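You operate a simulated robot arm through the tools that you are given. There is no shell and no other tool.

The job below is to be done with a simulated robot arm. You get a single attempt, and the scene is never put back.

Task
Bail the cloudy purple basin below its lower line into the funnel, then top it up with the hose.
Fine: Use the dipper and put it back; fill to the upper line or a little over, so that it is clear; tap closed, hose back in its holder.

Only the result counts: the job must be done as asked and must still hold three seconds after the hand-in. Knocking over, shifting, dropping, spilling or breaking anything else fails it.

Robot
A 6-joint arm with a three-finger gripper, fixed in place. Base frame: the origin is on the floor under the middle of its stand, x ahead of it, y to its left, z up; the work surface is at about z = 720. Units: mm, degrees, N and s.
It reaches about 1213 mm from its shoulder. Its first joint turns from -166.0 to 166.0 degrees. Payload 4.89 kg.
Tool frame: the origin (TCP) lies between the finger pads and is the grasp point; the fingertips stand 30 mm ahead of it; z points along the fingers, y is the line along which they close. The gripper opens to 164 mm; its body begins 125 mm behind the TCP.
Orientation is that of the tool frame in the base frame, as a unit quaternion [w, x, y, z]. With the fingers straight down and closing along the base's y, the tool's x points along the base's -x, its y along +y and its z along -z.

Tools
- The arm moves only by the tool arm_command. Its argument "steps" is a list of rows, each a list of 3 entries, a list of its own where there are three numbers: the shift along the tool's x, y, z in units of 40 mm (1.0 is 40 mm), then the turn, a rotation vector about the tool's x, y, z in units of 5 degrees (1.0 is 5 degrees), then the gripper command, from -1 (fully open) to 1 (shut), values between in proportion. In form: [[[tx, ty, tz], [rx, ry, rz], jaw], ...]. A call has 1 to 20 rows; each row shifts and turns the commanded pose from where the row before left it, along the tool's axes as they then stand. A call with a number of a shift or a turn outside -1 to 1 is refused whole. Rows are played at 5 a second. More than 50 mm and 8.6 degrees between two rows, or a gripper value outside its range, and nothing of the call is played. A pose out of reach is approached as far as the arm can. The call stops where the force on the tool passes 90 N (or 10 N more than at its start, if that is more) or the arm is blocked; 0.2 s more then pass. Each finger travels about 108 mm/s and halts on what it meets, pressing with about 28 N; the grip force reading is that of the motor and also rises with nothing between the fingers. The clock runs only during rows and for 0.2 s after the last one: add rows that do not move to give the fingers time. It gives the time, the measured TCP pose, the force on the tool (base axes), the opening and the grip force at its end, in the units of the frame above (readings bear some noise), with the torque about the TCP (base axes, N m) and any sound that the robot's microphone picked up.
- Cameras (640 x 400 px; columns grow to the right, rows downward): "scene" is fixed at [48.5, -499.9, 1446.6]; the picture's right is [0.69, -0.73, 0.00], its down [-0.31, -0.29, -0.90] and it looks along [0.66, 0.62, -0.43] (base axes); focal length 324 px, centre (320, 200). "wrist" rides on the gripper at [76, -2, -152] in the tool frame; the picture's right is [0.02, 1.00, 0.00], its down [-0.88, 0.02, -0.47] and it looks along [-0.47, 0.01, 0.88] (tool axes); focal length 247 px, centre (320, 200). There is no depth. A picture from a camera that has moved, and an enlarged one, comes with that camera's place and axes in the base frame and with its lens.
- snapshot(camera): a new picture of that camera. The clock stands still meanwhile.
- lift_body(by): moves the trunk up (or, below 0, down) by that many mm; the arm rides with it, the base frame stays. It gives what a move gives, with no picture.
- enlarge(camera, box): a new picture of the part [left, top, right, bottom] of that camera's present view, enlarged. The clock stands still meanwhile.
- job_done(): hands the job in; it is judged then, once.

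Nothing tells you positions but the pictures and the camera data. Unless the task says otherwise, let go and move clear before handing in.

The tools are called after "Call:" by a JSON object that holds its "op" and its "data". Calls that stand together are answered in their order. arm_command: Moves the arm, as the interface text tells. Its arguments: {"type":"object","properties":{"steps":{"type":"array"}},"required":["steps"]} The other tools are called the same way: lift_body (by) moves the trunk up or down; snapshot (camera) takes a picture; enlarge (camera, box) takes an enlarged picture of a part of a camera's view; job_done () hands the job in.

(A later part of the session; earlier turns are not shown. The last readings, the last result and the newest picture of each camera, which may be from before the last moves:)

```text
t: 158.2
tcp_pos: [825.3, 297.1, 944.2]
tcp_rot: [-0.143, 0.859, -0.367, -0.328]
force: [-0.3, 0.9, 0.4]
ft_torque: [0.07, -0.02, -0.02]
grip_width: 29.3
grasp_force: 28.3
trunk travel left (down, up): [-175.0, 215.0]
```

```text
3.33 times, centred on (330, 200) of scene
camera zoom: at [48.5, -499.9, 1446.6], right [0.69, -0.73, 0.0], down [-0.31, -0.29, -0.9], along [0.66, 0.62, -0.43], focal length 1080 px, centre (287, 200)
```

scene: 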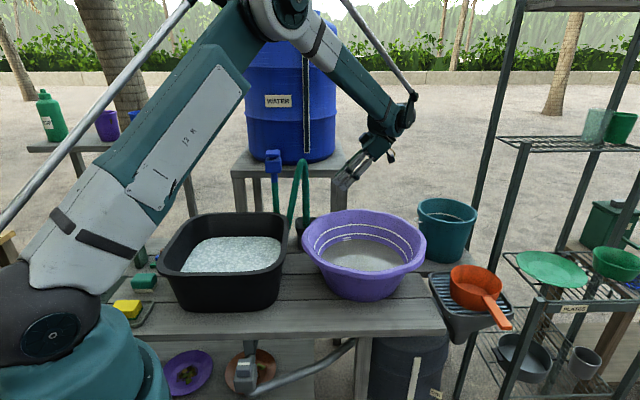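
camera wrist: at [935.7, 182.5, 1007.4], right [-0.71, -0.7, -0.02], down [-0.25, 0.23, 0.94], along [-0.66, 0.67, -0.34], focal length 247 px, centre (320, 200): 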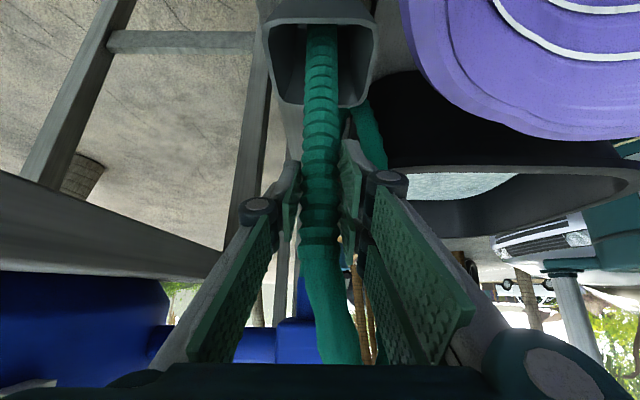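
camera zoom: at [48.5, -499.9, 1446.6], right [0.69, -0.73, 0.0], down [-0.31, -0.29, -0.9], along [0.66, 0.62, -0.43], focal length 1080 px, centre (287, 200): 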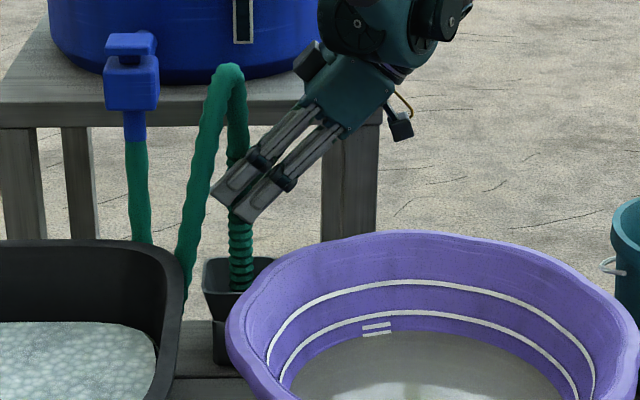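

Gripped on the nozzle (29 mm). I'll lift it straight up out of the holder, slowly.

Call:
{"op": "arm_command", "data": {"steps": [[[-0.166, 0, -0.187], [0, 0, 0], 1], [[-0.331, 0, -0.3745], [0, 0, 0], 1], [[-0.331, 0, -0.3745], [0, 0, 0], 1], [[0, 0, 0], [0, 0, 0], 1]]}}

Call:
{"op": "snapshot", "data": {"camera": "wrist"}}

Call:
{"op": "enlarge", "data": {"camera": "scene", "box": [240, 120, 400, 260]}}

```text
t: 159.2
tcp_pos: [825.1, 296.9, 995.1]
tcp_rot: [-0.142, 0.86, -0.365, -0.328]
force: [0.7, -0.4, -2.7]
ft_torque: [0.0, -0.08, -0.05]
grip_width: 29.2
grasp_force: 28.1
trunk travel left (down, up): [-175.0, 215.0]
```

```text
taken
camera wrist: at [935.4, 182.2, 1057.8], right [-0.71, -0.7, -0.02], down [-0.25, 0.23, 0.94], along [-0.66, 0.67, -0.34], focal length 247 px, centre (320, 200)
```

wrist: 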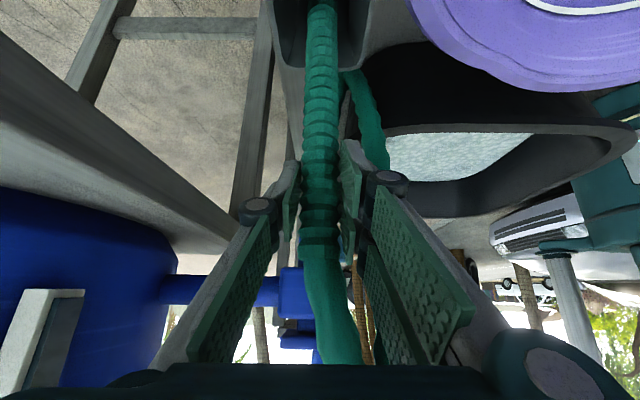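

```text
2.86 times, centred on (320, 190) of scene
camera zoom: at [48.5, -499.9, 1446.6], right [0.69, -0.73, 0.0], down [-0.31, -0.29, -0.9], along [0.66, 0.62, -0.43], focal length 925 px, centre (320, 229)
```

zoom: 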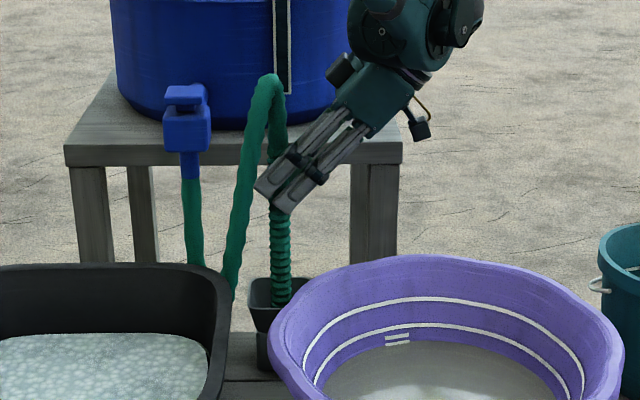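

Call:
{"op": "arm_command", "data": {"steps": [[[-0.4, 0, -0.45], [0, 0, 0], 1], [[-0.4, 0, -0.45], [0, 0, 0], 1], [[-0.4, 0, -0.45], [0, 0, 0], 1], [[-0.4, 0, -0.45], [0, 0, 0], 1], [[0, 0, 0], [0, 0, 0], 1]]}}

Call:
{"op": "snapshot", "data": {"camera": "wrist"}}

Call:
{"op": "enlarge", "data": {"camera": "scene", "box": [240, 100, 400, 260]}}

```text
t: 160.4
tcp_pos: [824.1, 295.6, 1090.1]
tcp_rot: [-0.142, 0.859, -0.365, -0.328]
force: [0.1, 0.1, -1.7]
ft_torque: [-0.04, -0.05, -0.03]
grip_width: 29.1
grasp_force: 28.4
trunk travel left (down, up): [-175.0, 215.0]
```

```text
taken
camera wrist: at [935.3, 181.7, 1153.6], right [-0.71, -0.7, -0.02], down [-0.25, 0.23, 0.94], along [-0.66, 0.67, -0.34], focal length 247 px, centre (320, 200)
```

wrist: 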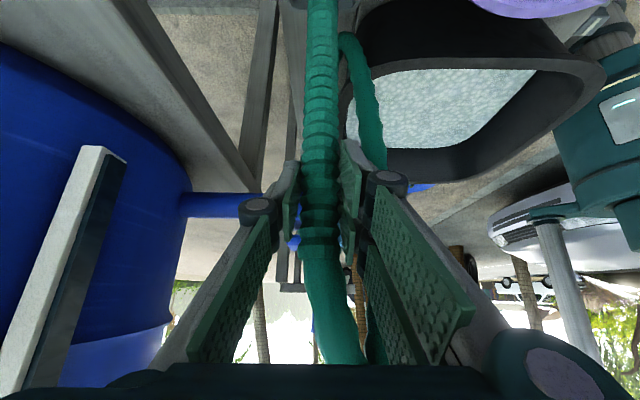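

```text
2.50 times, centred on (320, 180) of scene
camera zoom: at [48.5, -499.9, 1446.6], right [0.69, -0.73, 0.0], down [-0.31, -0.29, -0.9], along [0.66, 0.62, -0.43], focal length 810 px, centre (320, 250)
```

zoom: 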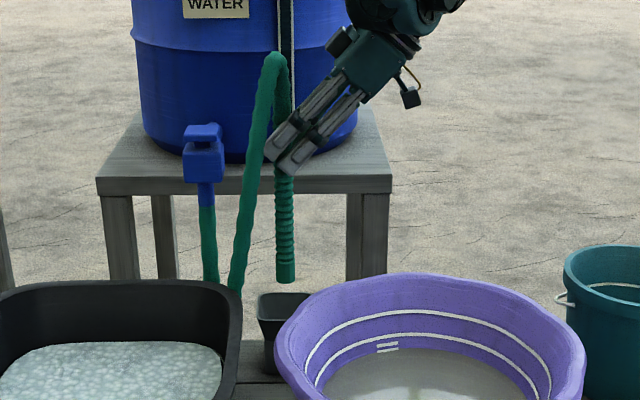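

The nozzle is free of the holder; its open end is about 222 mm below my grip. I plan to lay it leaning in the basin against the wall facing the holder. First raise, turn the hand to point along +y and lean the nozzle by 25°.

Call:
{"op": "arm_command", "data": {"steps": [[[-0.331, 0, -0.3745], [0, 0, 0], 1], [[-0.25, 0, -0.28], [0, 0, 0], 1], [[0, 0, 0], [0.583, 0, 0.659], 1], [[0, 0, 0], [0.583, 0, 0.659], 1], [[0, 0, 0], [0.583, 0, 0.659], 1], [[0, 0, 0], [0.583, 0, 0.659], 1], [[0, 0, 0], [0.583, 0, 0.659], 1], [[0, 0, 0], [0.583, 0, 0.659], 1], [[0, 0, 0], [0.583, 0, 0.659], 1], [[0, 0, 0], [0.583, 0, 0.659], 1], [[0, 0, 0], [0.583, 0, 0.659], 1], [[0, 0, 0], [0.583, 0, 0.659], 1], [[0, 0, 0], [0, 0, 0], 1]]}}

Call:
{"op": "snapshot", "data": {"camera": "wrist"}}

Call:
{"op": "snapshot", "data": {"camera": "scene"}}

```text
t: 163.2
tcp_pos: [824.8, 296.2, 1125.0]
tcp_rot: [0.253, -0.659, 0.662, 0.252]
force: [-1.1, -0.3, -1.4]
ft_torque: [-0.03, -0.05, -0.02]
grip_width: 29.0
grasp_force: 28.4
trunk travel left (down, up): [-175.0, 215.0]
```

```text
taken
camera wrist: at [825.6, 136.1, 1187.9], right [-1.0, -0.01, -0.01], down [-0.02, 0.34, 0.94], along [0.0, 0.94, -0.34], focal length 247 px, centre (320, 200)
```

wrist: 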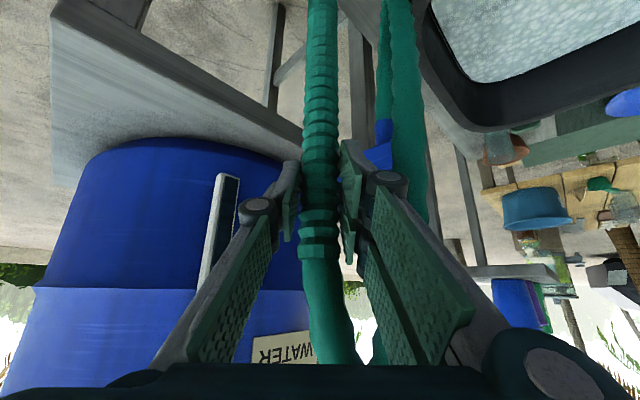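

```text
taken
```

scene: 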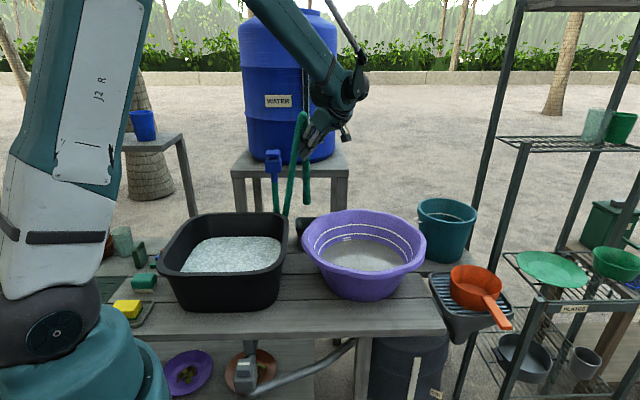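

Call:
{"op": "arm_command", "data": {"steps": [[[0, 0, 0], [0, 1, 0], 1], [[0, 0, 0], [0, 1, 0], 1], [[0, 0, 0], [0, 1, 0], 1], [[0, 0, 0], [0, 1, 0], 1], [[0, 0, 0], [0, 1, 0], 1], [[0.615, 0.117, -0.18], [0, 0, 0], 1], [[0.615, 0.117, -0.18], [0, 0, 0], 1], [[0.615, 0.117, -0.18], [0, 0, 0], 1], [[0, 0, 0], [0, 0, 0], 1], [[0, 0, 0], [0, 0, 0], 1]]}}

Call:
{"op": "snapshot", "data": {"camera": "wrist"}}

Call:
{"op": "enlarge", "data": {"camera": "scene", "box": [230, 90, 430, 310]}}

```text
t: 165.4
tcp_pos: [810.0, 219.8, 1126.1]
tcp_rot: [0.105, -0.698, 0.701, 0.105]
force: [0.1, 0.7, -2.5]
ft_torque: [0.15, -0.03, -0.03]
grip_width: 29.1
grasp_force: 28.1
trunk travel left (down, up): [-175.0, 215.0]
```

```text
taken
camera wrist: at [811.5, 100.5, 1248.4], right [-1.0, -0.02, -0.01], down [-0.02, 0.7, 0.71], along [-0.01, 0.71, -0.7], focal length 247 px, centre (320, 200)
```

wrist: 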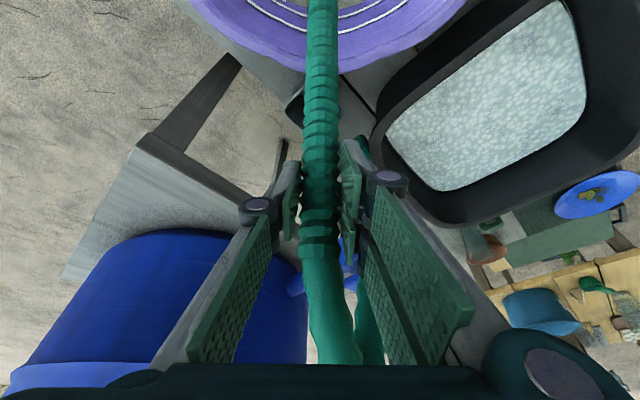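

```text
1.82 times, centred on (330, 200) of scene
camera zoom: at [48.5, -499.9, 1446.6], right [0.69, -0.73, 0.0], down [-0.31, -0.29, -0.9], along [0.66, 0.62, -0.43], focal length 589 px, centre (302, 200)
```

zoom: 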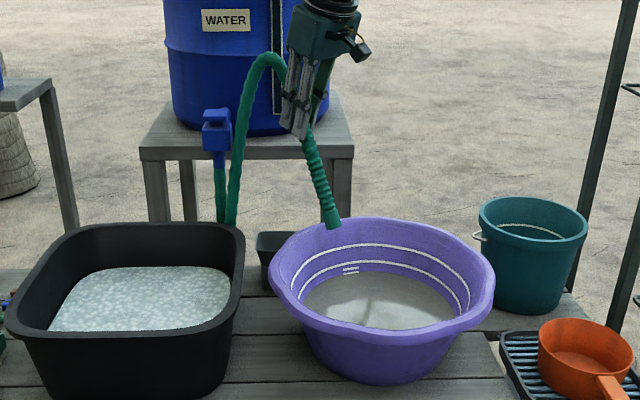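

The nozzle's open end is over the basin. I'll lower it in.

Call:
{"op": "arm_command", "data": {"steps": [[[0.213, 0, 0.719], [0, 0, 0], 1], [[0.213, 0, 0.719], [0, 0, 0], 1], [[0.213, 0, 0.719], [0, 0, 0], 1], [[0.213, 0, 0.719], [0, 0, 0], 1], [[0, 0, 0], [0, 0, 0], 1]]}}

Call:
{"op": "snapshot", "data": {"camera": "wrist"}}

Call:
{"op": "enlarge", "data": {"camera": "scene", "box": [230, 110, 430, 310]}}

```text
t: 166.6
tcp_pos: [810.8, 217.8, 1003.8]
tcp_rot: [0.105, -0.698, 0.701, 0.105]
force: [1.2, -5.9, 3.1]
ft_torque: [-0.88, -0.14, 0.02]
grip_width: 29.3
grasp_force: 28.5
trunk travel left (down, up): [-175.0, 215.0]
```

```text
taken
camera wrist: at [812.0, 100.7, 1127.7], right [-1.0, -0.02, -0.01], down [-0.02, 0.7, 0.71], along [-0.01, 0.71, -0.7], focal length 247 px, centre (320, 200)
```

wrist: 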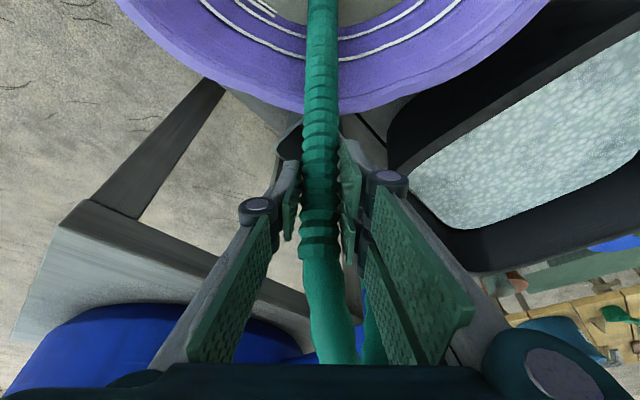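

```text
2.00 times, centred on (330, 210) of scene
camera zoom: at [48.5, -499.9, 1446.6], right [0.69, -0.73, 0.0], down [-0.31, -0.29, -0.9], along [0.66, 0.62, -0.43], focal length 648 px, centre (300, 180)
```

zoom: 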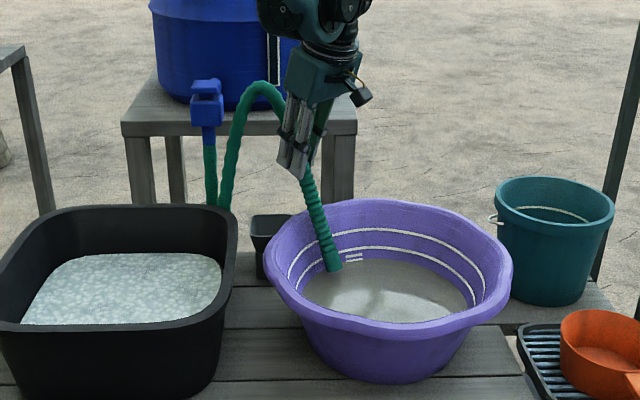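

Something is touching lightly (about 6 N). I'll look closely before going on.

Call:
{"op": "enlarge", "data": {"camera": "scene", "box": [290, 170, 390, 260]}}

Call:
{"op": "enlarge", "data": {"camera": "wrist", "box": [230, 0, 420, 150]}}

Call:
{"op": "enlarge", "data": {"camera": "scene", "box": [250, 110, 350, 210]}}

```text
4.44 times, centred on (340, 215) of scene
camera zoom: at [48.5, -499.9, 1446.6], right [0.69, -0.73, 0.0], down [-0.31, -0.29, -0.9], along [0.66, 0.62, -0.43], focal length 1439 px, centre (231, 133)
```

zoom: 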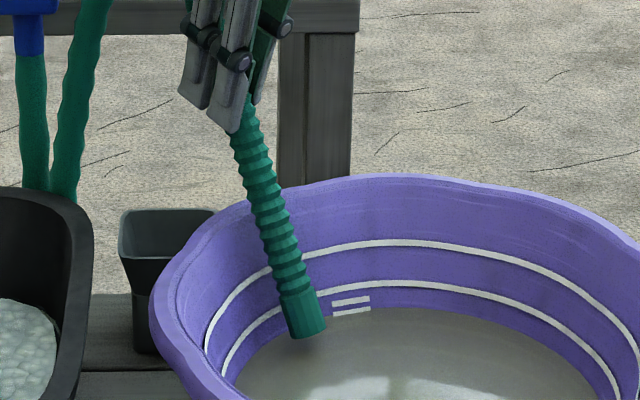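

```text
2.67 times, centred on (325, 75) of wrist
camera zoom: at [812.0, 100.7, 1127.7], right [-1.0, -0.02, -0.01], down [-0.02, 0.7, 0.71], along [-0.01, 0.71, -0.7], focal length 659 px, centre (307, 533)
```

zoom: 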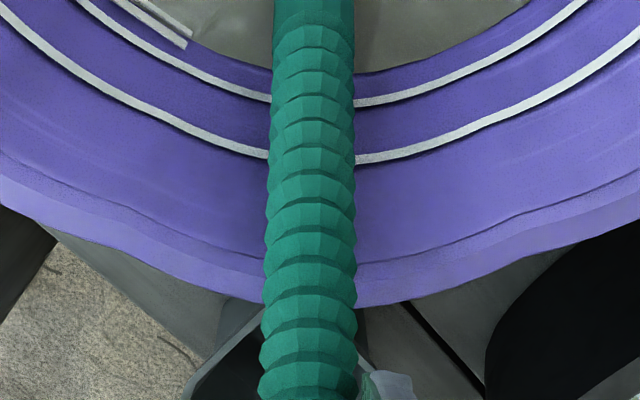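

```text
4.00 times, centred on (300, 160) of scene
camera zoom: at [48.5, -499.9, 1446.6], right [0.69, -0.73, 0.0], down [-0.31, -0.29, -0.9], along [0.66, 0.62, -0.43], focal length 1295 px, centre (400, 360)
```

zoom: 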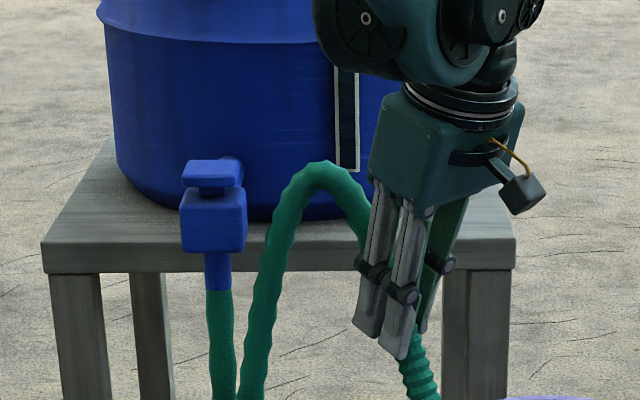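

Call:
{"op": "arm_command", "data": {"steps": [[[0, 0, 0], [0, 0, 0], 1], [[0, 0, 0], [0, 0, 0], 1], [[0, 0, 0], [0, 0, 0], 1], [[0, 0, 0], [0, 0, 0], 1], [[0, 0, 0], [0, 0, 0], 1]]}}

Call:
{"op": "arm_command", "data": {"steps": [[[-0.106, 0, -0.36], [0, 0, 0], 1], [[-0.106, 0, -0.36], [0, 0, 0], 1], [[0, 0, 0], [0, 0, 0], 1], [[0, 0, 0], [0, 0, 0], 1]]}}

Call:
{"op": "enlarge", "data": {"camera": "scene", "box": [230, 110, 430, 310]}}

```text
t: 167.8
tcp_pos: [809.4, 219.1, 1003.1]
tcp_rot: [0.105, -0.698, 0.701, 0.105]
force: [1.1, -2.5, -2.3]
ft_torque: [-0.16, -0.05, -0.02]
grip_width: 29.2
grasp_force: 28.1
trunk travel left (down, up): [-175.0, 215.0]
```

```text
t: 168.8
tcp_pos: [810.7, 219.4, 1033.4]
tcp_rot: [0.105, -0.697, 0.701, 0.105]
force: [0.1, 0.6, -2.0]
ft_torque: [0.07, -0.02, 0.0]
grip_width: 29.1
grasp_force: 28.4
trunk travel left (down, up): [-175.0, 215.0]
```

```text
2.00 times, centred on (330, 210) of scene
camera zoom: at [48.5, -499.9, 1446.6], right [0.69, -0.73, 0.0], down [-0.31, -0.29, -0.9], along [0.66, 0.62, -0.43], focal length 648 px, centre (300, 180)
```

zoom: 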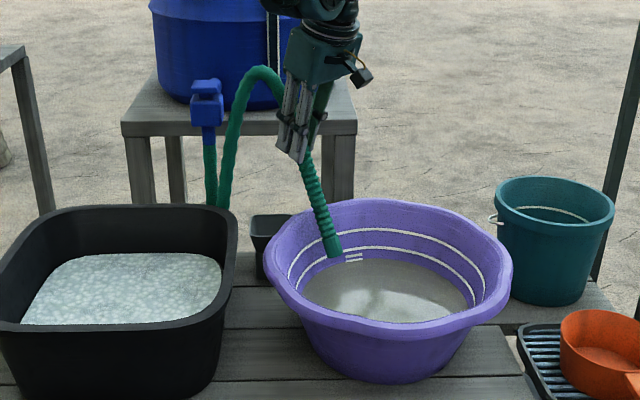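

The force relaxed with a second's wait, so it may have been the hose swinging. I'll lower again more slowly and watch.

Call:
{"op": "arm_command", "data": {"steps": [[[0.053, 0, 0.18], [0, 0, 0], 1], [[0.053, 0, 0.18], [0, 0, 0], 1], [[0.053, 0, 0.18], [0, 0, 0], 1], [[0.053, 0, 0.18], [0, 0, 0], 1], [[0, 0, 0], [0, 0, 0], 1], [[0, 0, 0], [0, 0, 0], 1]]}}

Call:
{"op": "arm_command", "data": {"steps": [[[0.053, 0, 0.18], [0, 0, 0], 1], [[0.053, 0, 0.18], [0, 0, 0], 1], [[0, 0, 0], [0, 0, 0], 1], [[0, 0, 0], [0, 0, 0], 1]]}}

Call:
{"op": "snapshot", "data": {"camera": "wrist"}}

Call:
{"op": "enlarge", "data": {"camera": "scene", "box": [230, 110, 430, 310]}}

```text
t: 170.2
tcp_pos: [811.2, 220.0, 1004.1]
tcp_rot: [0.105, -0.697, 0.702, 0.104]
force: [0.8, -3.5, 0.5]
ft_torque: [-0.33, -0.21, 0.03]
grip_width: 29.2
grasp_force: 28.2
trunk travel left (down, up): [-175.0, 215.0]
```

```text
t: 171.2
tcp_pos: [809.6, 220.1, 989.8]
tcp_rot: [0.105, -0.697, 0.701, 0.104]
force: [0.1, -4.7, 5.7]
ft_torque: [-0.64, -0.05, 0.0]
grip_width: 29.3
grasp_force: 27.0
trunk travel left (down, up): [-175.0, 215.0]
```

```text
taken
camera wrist: at [811.5, 101.3, 1112.8], right [-1.0, -0.02, -0.01], down [-0.02, 0.7, 0.71], along [-0.01, 0.71, -0.7], focal length 247 px, centre (320, 200)
```

wrist: 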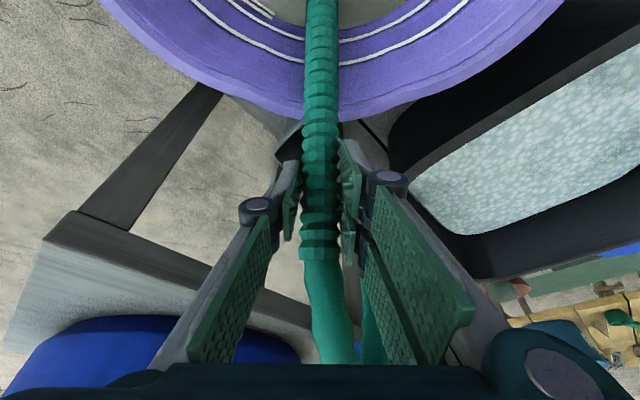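

```text
2.00 times, centred on (330, 210) of scene
camera zoom: at [48.5, -499.9, 1446.6], right [0.69, -0.73, 0.0], down [-0.31, -0.29, -0.9], along [0.66, 0.62, -0.43], focal length 648 px, centre (300, 180)
```

zoom: 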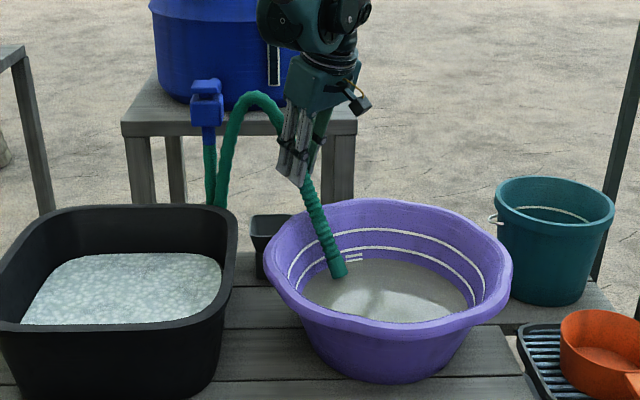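

The nozzle's side is riding on the basin's rim. I'll shift it 22 mm inward and go on lowering gently.

Call:
{"op": "arm_command", "data": {"steps": [[[0.264, 0, -0.08], [0, 0, 0], 1], [[0.264, 0, -0.08], [0, 0, 0], 1], [[0, 0, 0], [0, 0, 0], 1], [[0, 0, 0], [0, 0, 0], 1]]}}

Call:
{"op": "arm_command", "data": {"steps": [[[0.071, 0, 0.24], [0, 0, 0], 1], [[0.071, 0, 0.24], [0, 0, 0], 1], [[0.071, 0, 0.24], [0, 0, 0], 1], [[0, 0, 0], [0, 0, 0], 1], [[0, 0, 0], [0, 0, 0], 1]]}}

Call:
{"op": "snapshot", "data": {"camera": "wrist"}}

Call:
{"op": "enlarge", "data": {"camera": "scene", "box": [270, 130, 410, 270]}}

```text
t: 172.2
tcp_pos: [810.4, 197.1, 988.8]
tcp_rot: [0.105, -0.698, 0.701, 0.104]
force: [0.1, 0.3, -1.9]
ft_torque: [0.11, 0.0, 0.01]
grip_width: 29.3
grasp_force: 27.9
trunk travel left (down, up): [-175.0, 215.0]
```

```text
t: 173.4
tcp_pos: [809.8, 197.9, 958.4]
tcp_rot: [0.106, -0.698, 0.701, 0.104]
force: [-0.1, 0.1, -1.8]
ft_torque: [0.1, 0.01, -0.01]
grip_width: 29.2
grasp_force: 28.3
trunk travel left (down, up): [-175.0, 215.0]
```

```text
taken
camera wrist: at [812.1, 79.5, 1082.6], right [-1.0, -0.02, -0.01], down [-0.02, 0.7, 0.71], along [-0.01, 0.71, -0.7], focal length 247 px, centre (320, 200)
```

wrist: 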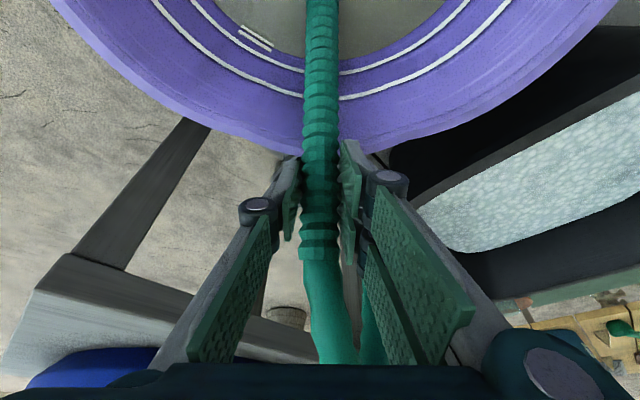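

```text
2.86 times, centred on (340, 200) of scene
camera zoom: at [48.5, -499.9, 1446.6], right [0.69, -0.73, 0.0], down [-0.31, -0.29, -0.9], along [0.66, 0.62, -0.43], focal length 925 px, centre (263, 200)
```

zoom: 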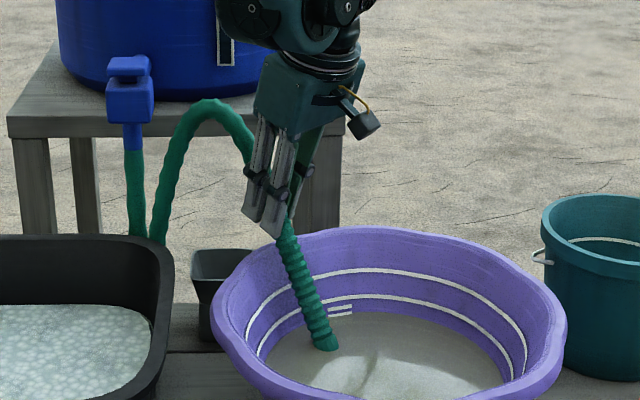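

Call:
{"op": "arm_command", "data": {"steps": [[[0.047, 0, 0.16], [0, 0, 0], 1], [[0.047, 0, 0.16], [0, 0, 0], 1], [[0.047, 0, 0.16], [0, 0, 0], 1], [[0, 0, 0], [0, 0, 0], 1], [[0, 0, 0], [0, 0, 0], 1]]}}

Call:
{"op": "arm_command", "data": {"steps": [[[-0.12, 0, 0.036], [0, 0, 0], 1], [[-0.12, 0, 0.036], [0, 0, 0], 1], [[0, 0, 0], [0, 0, 0], 1]]}}

```text
t: 174.6
tcp_pos: [809.0, 196.5, 938.9]
tcp_rot: [0.106, -0.697, 0.702, 0.104]
force: [1.5, -17.9, 24.3]
ft_torque: [-1.02, -0.12, 0.0]
grip_width: 29.1
grasp_force: 27.8
trunk travel left (down, up): [-175.0, 215.0]
```

```text
t: 175.4
tcp_pos: [810.4, 206.5, 940.5]
tcp_rot: [0.104, -0.697, 0.701, 0.104]
force: [-3.0, -19.0, 22.8]
ft_torque: [-1.05, 0.14, -0.01]
grip_width: 29.0
grasp_force: 28.1
trunk travel left (down, up): [-175.0, 215.0]
```

The nozzle is pressing on the rim harder than I want. I'll back off a little and check that nothing moved.

Call:
{"op": "arm_command", "data": {"steps": [[[0.05, 0, -0.2], [0, 0, 0], 1], [[0.05, 0, -0.2], [0, 0, 0], 1], [[0, 0, 0], [0, 0, 0], 1], [[0, 0, 0], [0, 0, 0], 1]]}}

Call:
{"op": "snapshot", "data": {"camera": "wrist"}}

Call:
{"op": "snapshot", "data": {"camera": "scene"}}

Call:
{"op": "enlarge", "data": {"camera": "scene", "box": [270, 130, 410, 270]}}

```text
t: 176.4
tcp_pos: [811.3, 200.0, 952.4]
tcp_rot: [0.105, -0.698, 0.701, 0.104]
force: [-0.3, 0.7, -1.3]
ft_torque: [0.09, 0.02, 0.0]
grip_width: 29.2
grasp_force: 28.2
trunk travel left (down, up): [-175.0, 215.0]
```

```text
taken
camera wrist: at [811.9, 81.7, 1077.1], right [-1.0, -0.02, -0.01], down [-0.02, 0.7, 0.71], along [-0.01, 0.71, -0.7], focal length 247 px, centre (320, 200)
```

wrist: 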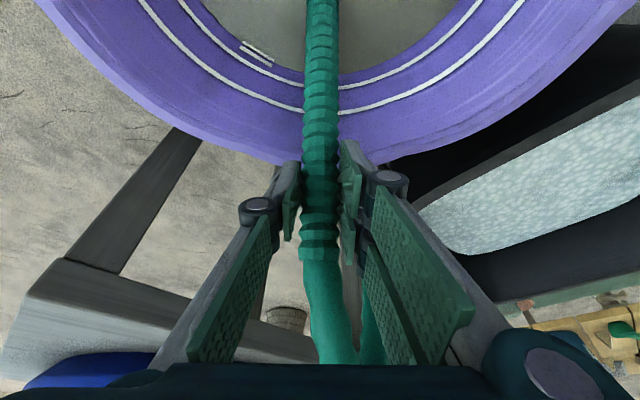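

```text
taken
```

scene: 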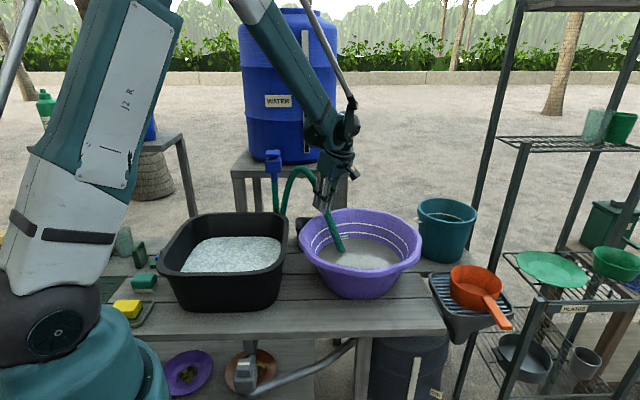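

```text
2.86 times, centred on (340, 200) of scene
camera zoom: at [48.5, -499.9, 1446.6], right [0.69, -0.73, 0.0], down [-0.31, -0.29, -0.9], along [0.66, 0.62, -0.43], focal length 925 px, centre (263, 200)
```

zoom: 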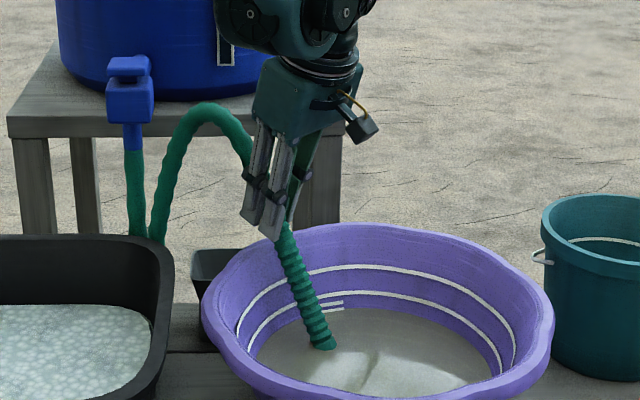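

Call:
{"op": "enlarge", "data": {"camera": "scene", "box": [290, 190, 440, 310]}}

```text
3.33 times, centred on (365, 250) of scene
camera zoom: at [48.5, -499.9, 1446.6], right [0.69, -0.73, 0.0], down [-0.31, -0.29, -0.9], along [0.66, 0.62, -0.43], focal length 1080 px, centre (170, 33)
```

zoom: 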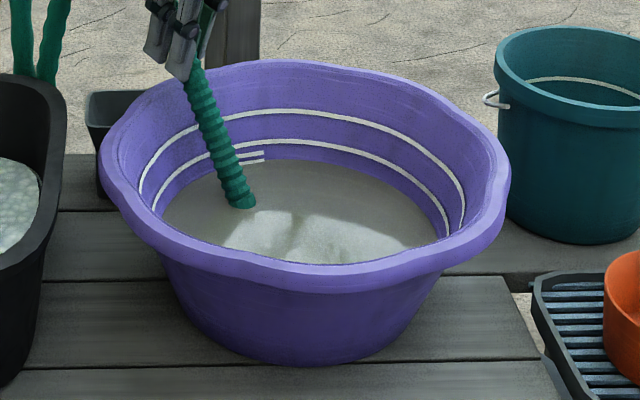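

The basin itself slid about 16 mm towards +y during that press; nothing else moved and nothing spilled. I'll be gentler: now bring the nozzle close to the rim without touching.

Call:
{"op": "arm_command", "data": {"steps": [[[-0.1, 0, 0.07], [0, 0, 0], 1], [[-0.08, 0, 0.13], [0, 0, 0], 1], [[0, 0, 0], [0, 0, 0], 1], [[0, 0, 0], [0, 0, 0], 1]]}}

```text
t: 177.4
tcp_pos: [810.5, 209.4, 948.2]
tcp_rot: [0.105, -0.697, 0.701, 0.104]
force: [-0.3, -0.6, -2.7]
ft_torque: [0.07, 0.0, -0.02]
grip_width: 29.3
grasp_force: 27.6
trunk travel left (down, up): [-175.0, 215.0]
```

Call:
{"op": "arm_command", "data": {"steps": [[[0.028, 0, 0.096], [0, 0, 0], 1], [[0.028, 0, 0.096], [0, 0, 0], 1], [[0, 0, 0], [0, 0, 0], 1]]}}

Call:
{"op": "enlarge", "data": {"camera": "scene", "box": [270, 150, 410, 290]}}

```text
t: 178.2
tcp_pos: [809.4, 208.5, 940.7]
tcp_rot: [0.105, -0.698, 0.701, 0.103]
force: [2.3, -14.3, 23.4]
ft_torque: [-0.76, -0.15, -0.03]
grip_width: 29.1
grasp_force: 28.0
trunk travel left (down, up): [-175.0, 215.0]
```

```text
2.86 times, centred on (340, 220) of scene
camera zoom: at [48.5, -499.9, 1446.6], right [0.69, -0.73, 0.0], down [-0.31, -0.29, -0.9], along [0.66, 0.62, -0.43], focal length 925 px, centre (263, 143)
```

zoom: 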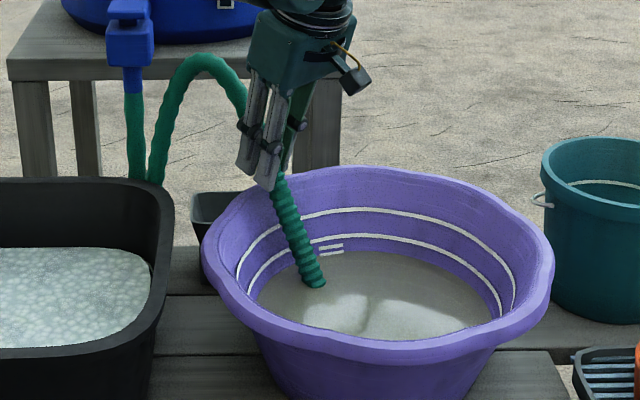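

Call:
{"op": "arm_command", "data": {"steps": [[[0.07, 0, -0.12], [0, 0, 0], 1], [[0.02, 0, -0.04], [0, 0, 0], 1], [[0, 0, 0], [0, 0, 0], 1], [[0, 0, 0], [0, 0, 0], 1]]}}

Call:
{"op": "enlarge", "data": {"camera": "scene", "box": [290, 190, 440, 310]}}

Call:
{"op": "snapshot", "data": {"camera": "wrist"}}

```text
t: 179.2
tcp_pos: [809.5, 204.1, 945.2]
tcp_rot: [0.105, -0.697, 0.701, 0.105]
force: [0.3, 0.3, -2.6]
ft_torque: [0.07, -0.05, 0.04]
grip_width: 29.3
grasp_force: 28.3
trunk travel left (down, up): [-175.0, 215.0]
```

```text
3.33 times, centred on (365, 250) of scene
camera zoom: at [48.5, -499.9, 1446.6], right [0.69, -0.73, 0.0], down [-0.31, -0.29, -0.9], along [0.66, 0.62, -0.43], focal length 1080 px, centre (170, 33)
```

zoom: 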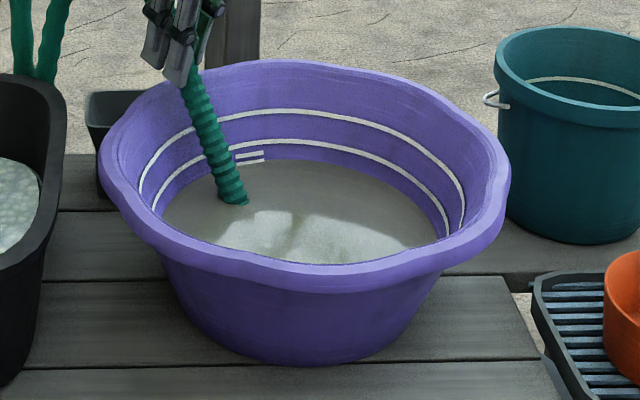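

```text
taken
camera wrist: at [811.6, 85.3, 1068.7], right [-1.0, -0.02, -0.01], down [-0.02, 0.7, 0.71], along [-0.01, 0.71, -0.7], focal length 247 px, centre (320, 200)
```

wrist: 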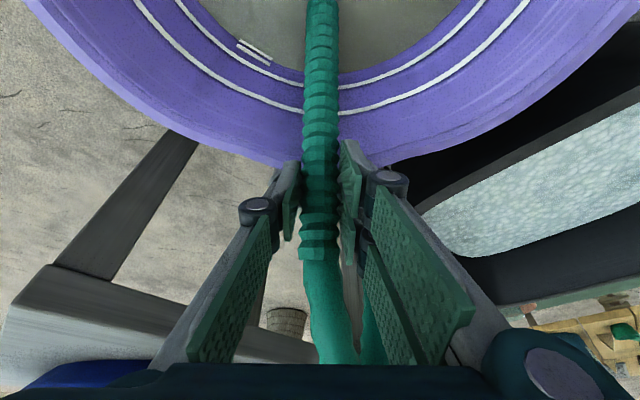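

Nothing is in contact now. I'll open the fingers only slightly, so the nozzle stays caged, and see how it settles.

Call:
{"op": "arm_command", "data": {"steps": [[[0, 0, 0], [0, 0, 0], 0.6], [[0, 0, 0], [0, 0, 0], 0.5], [[0, 0, 0], [0, 0, 0], 0.45], [[0, 0, 0], [0, 0, 0], 0.45], [[0, 0, 0], [0, 0, 0], 0.45], [[0, 0, 0], [0, 0, 0], 0.45], [[0, 0, 0], [0, 0, 0], 0.45]]}}

Call:
{"op": "enlarge", "data": {"camera": "scene", "box": [270, 150, 410, 290]}}

Call:
{"op": "snapshot", "data": {"camera": "wrist"}}

```text
t: 180.8
tcp_pos: [810.4, 204.5, 945.4]
tcp_rot: [0.105, -0.697, 0.701, 0.105]
force: [-0.3, -0.5, 0.4]
ft_torque: [-0.01, -0.02, -0.02]
grip_width: 45.2
grasp_force: 0.0
trunk travel left (down, up): [-175.0, 215.0]
```

```text
2.86 times, centred on (340, 220) of scene
camera zoom: at [48.5, -499.9, 1446.6], right [0.69, -0.73, 0.0], down [-0.31, -0.29, -0.9], along [0.66, 0.62, -0.43], focal length 925 px, centre (263, 143)
```

zoom: 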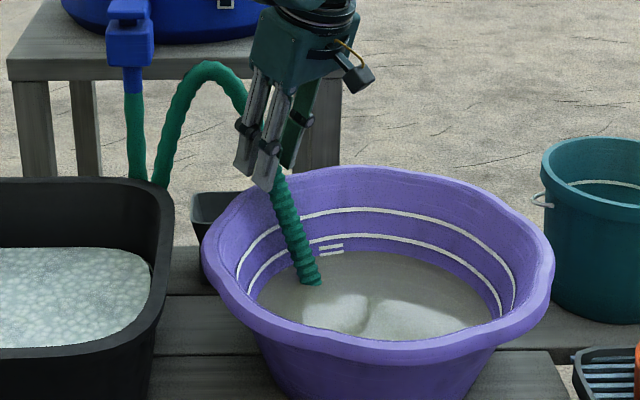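

```text
taken
camera wrist: at [811.5, 85.3, 1068.8], right [-1.0, -0.02, -0.01], down [-0.02, 0.7, 0.71], along [-0.01, 0.71, -0.7], focal length 247 px, centre (320, 200)
```

wrist: 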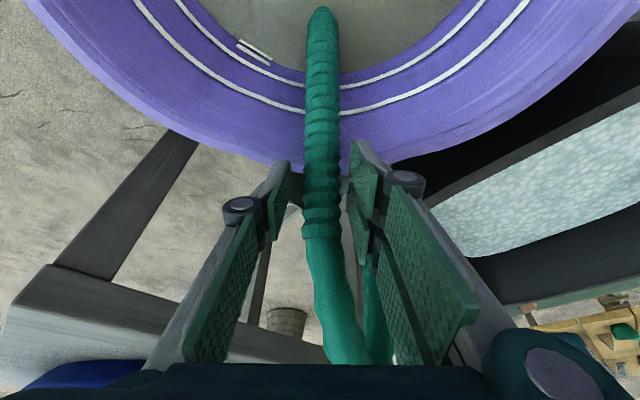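

Released, the nozzle stands on the basin floor and leans on the rim by itself. I'll open a bit more and draw back slowly, watching it.

Call:
{"op": "arm_command", "data": {"steps": [[[0, 0, 0], [0, 0, 0], 0.3], [[0, 0, 0], [0, 0, 0], 0.15], [[0, 0, -0.3], [0, 0, 0], 0.15], [[0, 0, -0.6], [0, 0, 0], 0.15], [[0, 0, 0], [0, 0, 0], 0.15], [[0, 0, 0], [0, 0, 0], 0.15]]}}

Call:
{"op": "enlarge", "data": {"camera": "scene", "box": [270, 150, 410, 290]}}

Call:
{"op": "snapshot", "data": {"camera": "wrist"}}

```text
t: 182.2
tcp_pos: [809.5, 193.8, 980.4]
tcp_rot: [0.105, -0.697, 0.701, 0.104]
force: [0.2, 0.4, 0.1]
ft_torque: [-0.01, -0.03, 0.0]
grip_width: 69.7
grasp_force: 0.1
trunk travel left (down, up): [-175.0, 215.0]
```

```text
2.86 times, centred on (340, 220) of scene
camera zoom: at [48.5, -499.9, 1446.6], right [0.69, -0.73, 0.0], down [-0.31, -0.29, -0.9], along [0.66, 0.62, -0.43], focal length 925 px, centre (263, 143)
```

zoom: 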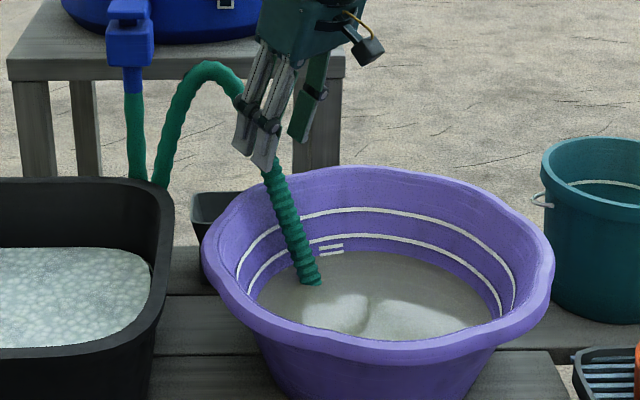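

```text
taken
camera wrist: at [811.4, 74.9, 1103.6], right [-1.0, -0.02, -0.01], down [-0.02, 0.7, 0.71], along [-0.01, 0.71, -0.7], focal length 247 px, centre (320, 200)
```

wrist: 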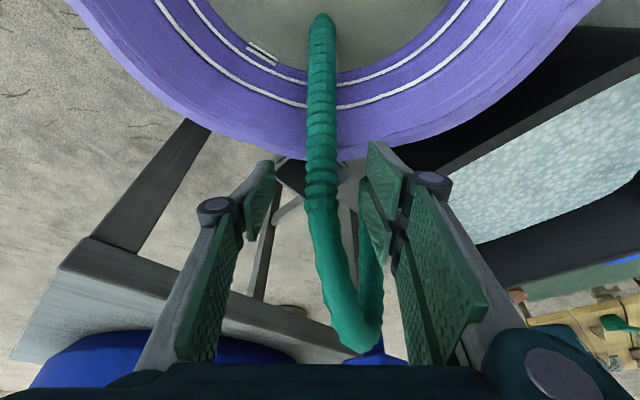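

The nozzle stays put in the basin. I'll back away along the fingers, rise, and turn the gripper upright for the tap.

Call:
{"op": "arm_command", "data": {"steps": [[[0, 0, -0.8], [0, 0, 0], 0.15], [[0, 0, -0.8], [0, 0, 0], 0.15], [[0.3, 0, -0.8], [0, 0, 0], 0.15], [[0.4, 0, -0.8], [0, 0, 0], 0.15], [[0, 0, -1], [0, 0, 0], 0.15], [[0, 0, -1], [0, 0, 0], 0.15], [[0, 0, 0], [0, 0.825, 0], 0.15], [[0, 0, 0], [0, 0.825, 0], 0.15], [[0, 0, 0], [0, 0.825, 0], 0.15], [[0, 0, 0], [0, 0.825, 0], 0.15], [[0, 0, -0.8], [0, 0, 0.92], 0.15], [[0, 0, -0.8], [0, 0, 0.92], 0.15], [[0, 0, 0], [0, 0, 0.92], 0.15], [[0, 0, 0], [0, 0, 0.92], 0.15], [[0, 0, 0], [0, 0, 0.92], 0.15], [[0, 0, 0], [0, 0, 0.92], 0.15], [[0, 0, 0], [0, 0, 0.92], 0.15], [[0, 0, 0], [0, 0, 0.92], 0.15], [[0, 0, 0], [0, 0, 0.92], 0.15], [[0, 0, 0], [0, 0, 0.92], 0.15]]}}

Call:
{"op": "snapshot", "data": {"camera": "wrist"}}

Call:
{"op": "snapshot", "data": {"camera": "scene"}}

```text
t: 186.4
tcp_pos: [809.3, 104.9, 1233.9]
tcp_rot: [0.002, -0.372, 0.928, 0.004]
force: [1.1, 0.6, 0.4]
ft_torque: [-0.03, 0.0, 0.0]
grip_width: 69.8
grasp_force: 0.1
trunk travel left (down, up): [-175.0, 215.0]
```

```text
taken
camera wrist: at [755.3, 49.2, 1386.5], right [-0.71, 0.71, 0.01], down [0.62, 0.62, 0.48], along [0.34, 0.34, -0.88], focal length 247 px, centre (320, 200)
```

wrist: 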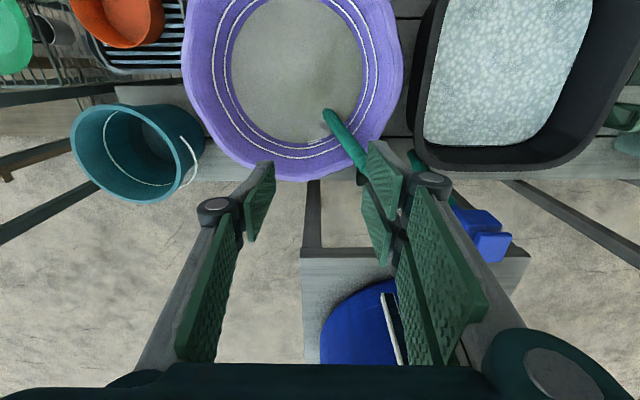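

```text
taken
```

scene: 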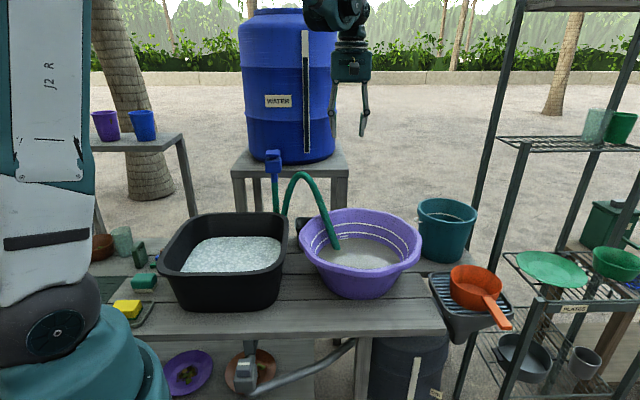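

The nozzle leans stably in the basin. Now I'll move above the tap for a close look at its knob.

Call:
{"op": "arm_command", "data": {"steps": [[[-0.484, 0.794, -0.05], [0, 0, 0], 0.15], [[-0.484, 0.794, -0.05], [0, 0, 0], 0.15], [[-0.484, 0.794, -0.05], [0, 0, 0], 0.15], [[-0.484, 0.794, -0.05], [0, 0, 0], 0.15], [[-0.484, 0.794, -0.05], [0, 0, 0], 0.15], [[-0.484, 0.794, -0.05], [0, 0, 0], 0.15], [[-0.484, 0.794, -0.05], [0, 0, 0], 0.15], [[-0.484, 0.794, -0.05], [0, 0, 0], 0.15], [[0, 0, 0], [0, 0, 0], 0.15]]}}

Call:
{"op": "snapshot", "data": {"camera": "wrist"}}

Call:
{"op": "snapshot", "data": {"camera": "scene"}}

```text
t: 188.4
tcp_pos: [745.0, 396.5, 1254.1]
tcp_rot: [0.001, -0.372, 0.928, 0.005]
force: [-0.3, 0.5, -0.6]
ft_torque: [-0.08, -0.04, -0.01]
grip_width: 69.8
grasp_force: 0.0
trunk travel left (down, up): [-175.0, 215.0]
```

```text
taken
camera wrist: at [691.9, 340.6, 1405.3], right [-0.71, 0.71, 0.01], down [0.62, 0.62, 0.48], along [0.34, 0.34, -0.88], focal length 247 px, centre (320, 200)
```

wrist: 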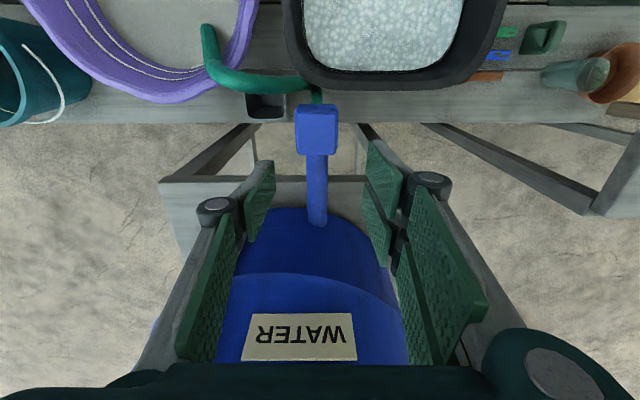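

```text
taken
```

scene: 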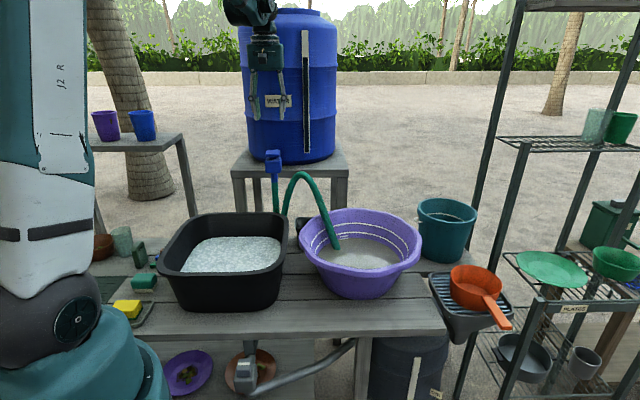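

Call:
{"op": "enlarge", "data": {"camera": "wrist", "box": [270, 80, 370, 240]}}

Call:
{"op": "enlarge", "data": {"camera": "wrist", "box": [280, 90, 360, 140]}}

Call:
{"op": "enlarge", "data": {"camera": "scene", "box": [255, 140, 295, 180]}}

```text
2.50 times, centred on (320, 160) of wrist
camera zoom: at [691.9, 340.6, 1405.3], right [-0.71, 0.71, 0.01], down [0.62, 0.62, 0.48], along [0.34, 0.34, -0.88], focal length 617 px, centre (320, 300)
```

zoom: 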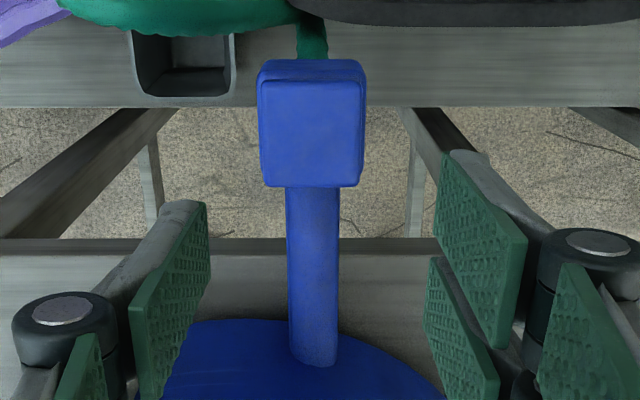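

```text
8.00 times, centred on (320, 115) of wrist
camera zoom: at [691.9, 340.6, 1405.3], right [-0.71, 0.71, 0.01], down [0.62, 0.62, 0.48], along [0.34, 0.34, -0.88], focal length 1976 px, centre (320, 880)
```

zoom: 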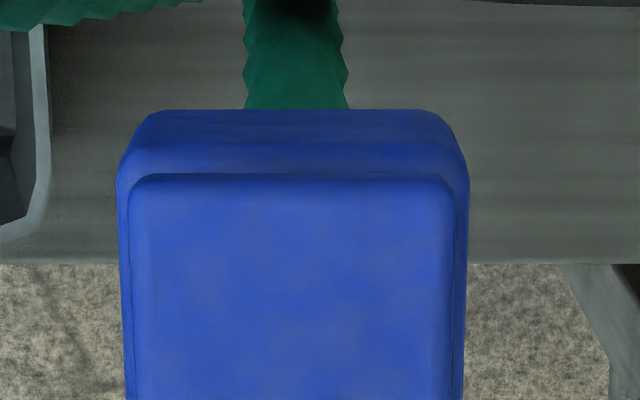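

```text
10.00 times, centred on (275, 160) of scene
camera zoom: at [48.5, -499.9, 1446.6], right [0.69, -0.73, 0.0], down [-0.31, -0.29, -0.9], along [0.66, 0.62, -0.43], focal length 3238 px, centre (770, 600)
```

zoom: 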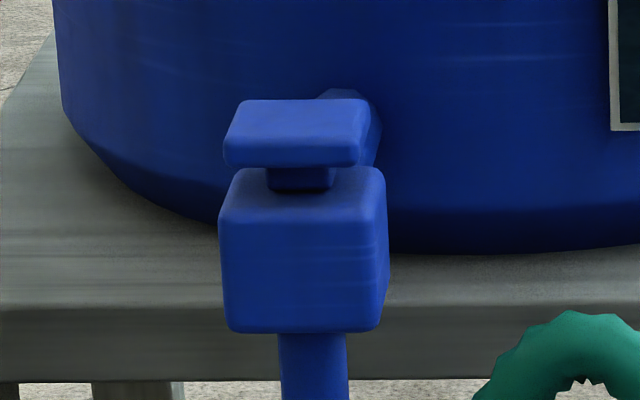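

The tap has a square cap on a short stem above its body, which looks like a push button (about 10 mm of gap). I'll close the fingers, hover over it, and press gently first, watching for a click or flow.

Call:
{"op": "arm_command", "data": {"steps": [[[0.06, -0.1, 0.5], [0, 0, 0], 1], [[0, 0, 0.6], [0, 0, 0], 1], [[0, 0, 0.6], [0, 0, 0], 1], [[0, 0, 0.6], [0, 0, 0], 1], [[0, 0, 0.5], [0, 0, 0], 1], [[0, 0, 0], [0, 0, 0], 1], [[0, 0, 0], [0, 0, 0], 1]]}}

Call:
{"op": "snapshot", "data": {"camera": "wrist"}}

Call:
{"op": "enlarge", "data": {"camera": "scene", "box": [240, 100, 340, 200]}}

```text
t: 190.0
tcp_pos: [746.8, 393.4, 1140.9]
tcp_rot: [0.001, -0.372, 0.928, 0.005]
force: [0.1, 0.5, -0.1]
ft_torque: [0.01, 0.01, -0.01]
grip_width: 0.2
grasp_force: 27.6
trunk travel left (down, up): [-175.0, 215.0]
```

```text
taken
camera wrist: at [693.0, 336.6, 1292.8], right [-0.71, 0.71, 0.01], down [0.62, 0.62, 0.48], along [0.34, 0.34, -0.88], focal length 247 px, centre (320, 200)
```

wrist: 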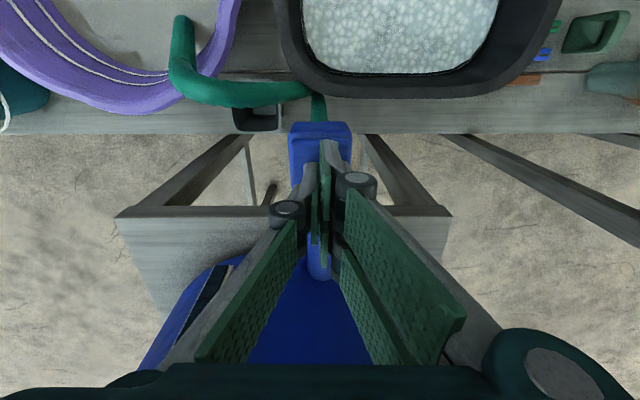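

```text
4.00 times, centred on (290, 150) of scene
camera zoom: at [48.5, -499.9, 1446.6], right [0.69, -0.73, 0.0], down [-0.31, -0.29, -0.9], along [0.66, 0.62, -0.43], focal length 1295 px, centre (440, 400)
```

zoom: 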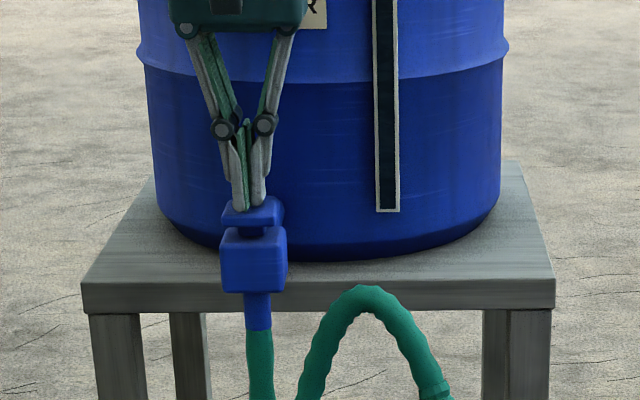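

Call:
{"op": "arm_command", "data": {"steps": [[[0, 0, 0.15], [0, 0, 0], 1], [[0, 0, 0.1], [0, 0, 0], 1], [[0, 0, 0], [0, 0, 0], 1]]}}

Call:
{"op": "arm_command", "data": {"steps": [[[0, 0, 0.08], [0, 0, 0], 1], [[0, 0, 0], [0, 0, 0], 1]]}}

Call:
{"op": "enlarge", "data": {"camera": "scene", "box": [255, 130, 295, 180]}}

```text
t: 190.8
tcp_pos: [746.3, 393.2, 1131.1]
tcp_rot: [0.002, -0.372, 0.928, 0.004]
force: [-1.6, 0.2, 4.2]
ft_torque: [-0.03, 0.11, 0.0]
grip_width: 5.9
grasp_force: 44.8
trunk travel left (down, up): [-175.0, 215.0]
```

```text
t: 191.4
tcp_pos: [746.6, 392.8, 1127.6]
tcp_rot: [0.001, -0.372, 0.928, 0.005]
force: [-1.5, -1.3, 5.9]
ft_torque: [-0.08, 0.12, 0.05]
grip_width: 6.0
grasp_force: 44.9
trunk travel left (down, up): [-175.0, 215.0]
```

```text
8.00 times, centred on (275, 155) of scene
camera zoom: at [48.5, -499.9, 1446.6], right [0.69, -0.73, 0.0], down [-0.31, -0.29, -0.9], along [0.66, 0.62, -0.43], focal length 2591 px, centre (680, 560)
```

zoom: 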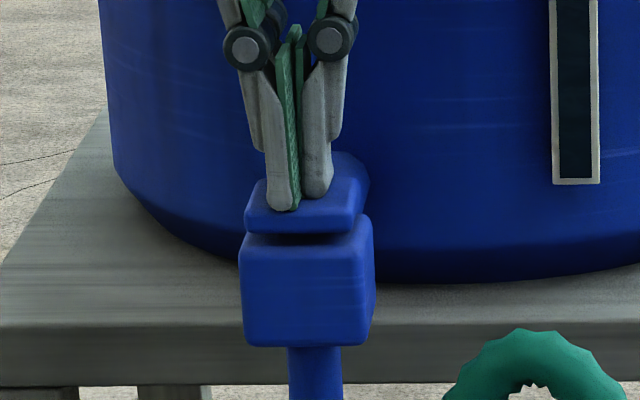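

The cap gives under light pressure, so it is a push button. I'll press on in small steps.

Call:
{"op": "arm_command", "data": {"steps": [[[0, 0, 0.08], [0, 0, 0], 1], [[0, 0, 0], [0, 0, 0], 1]]}}

Call:
{"op": "arm_command", "data": {"steps": [[[0, 0, 0.08], [0, 0, 0], 1], [[0, 0, 0], [0, 0, 0], 1]]}}

Call:
{"op": "enlarge", "data": {"camera": "scene", "box": [250, 130, 350, 260]}}

```text
t: 192.0
tcp_pos: [746.1, 393.1, 1126.0]
tcp_rot: [0.004, -0.372, 0.928, 0.004]
force: [8.9, 2.7, 27.2]
ft_torque: [-0.12, -0.02, 0.01]
grip_width: 5.9
grasp_force: 44.8
trunk travel left (down, up): [-175.0, 215.0]
```

```text
t: 192.6
tcp_pos: [746.9, 393.8, 1122.8]
tcp_rot: [0.003, -0.372, 0.928, 0.004]
force: [18.1, 8.6, 57.2]
ft_torque: [-0.06, -0.03, 0.0]
grip_width: 6.0
grasp_force: 44.7
trunk travel left (down, up): [-175.0, 215.0]
```

```text
3.08 times, centred on (300, 195) of scene
camera zoom: at [48.5, -499.9, 1446.6], right [0.69, -0.73, 0.0], down [-0.31, -0.29, -0.9], along [0.66, 0.62, -0.43], focal length 996 px, centre (382, 215)
```

zoom: 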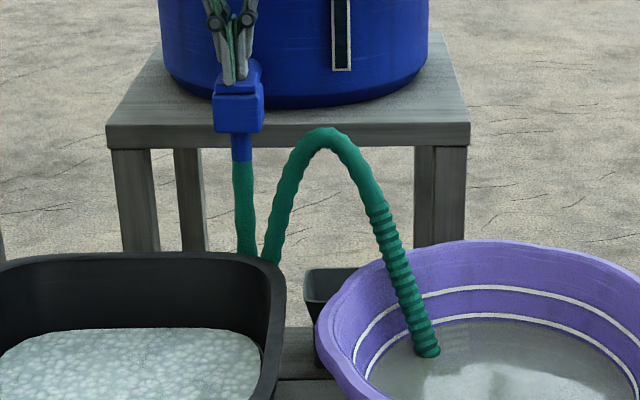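

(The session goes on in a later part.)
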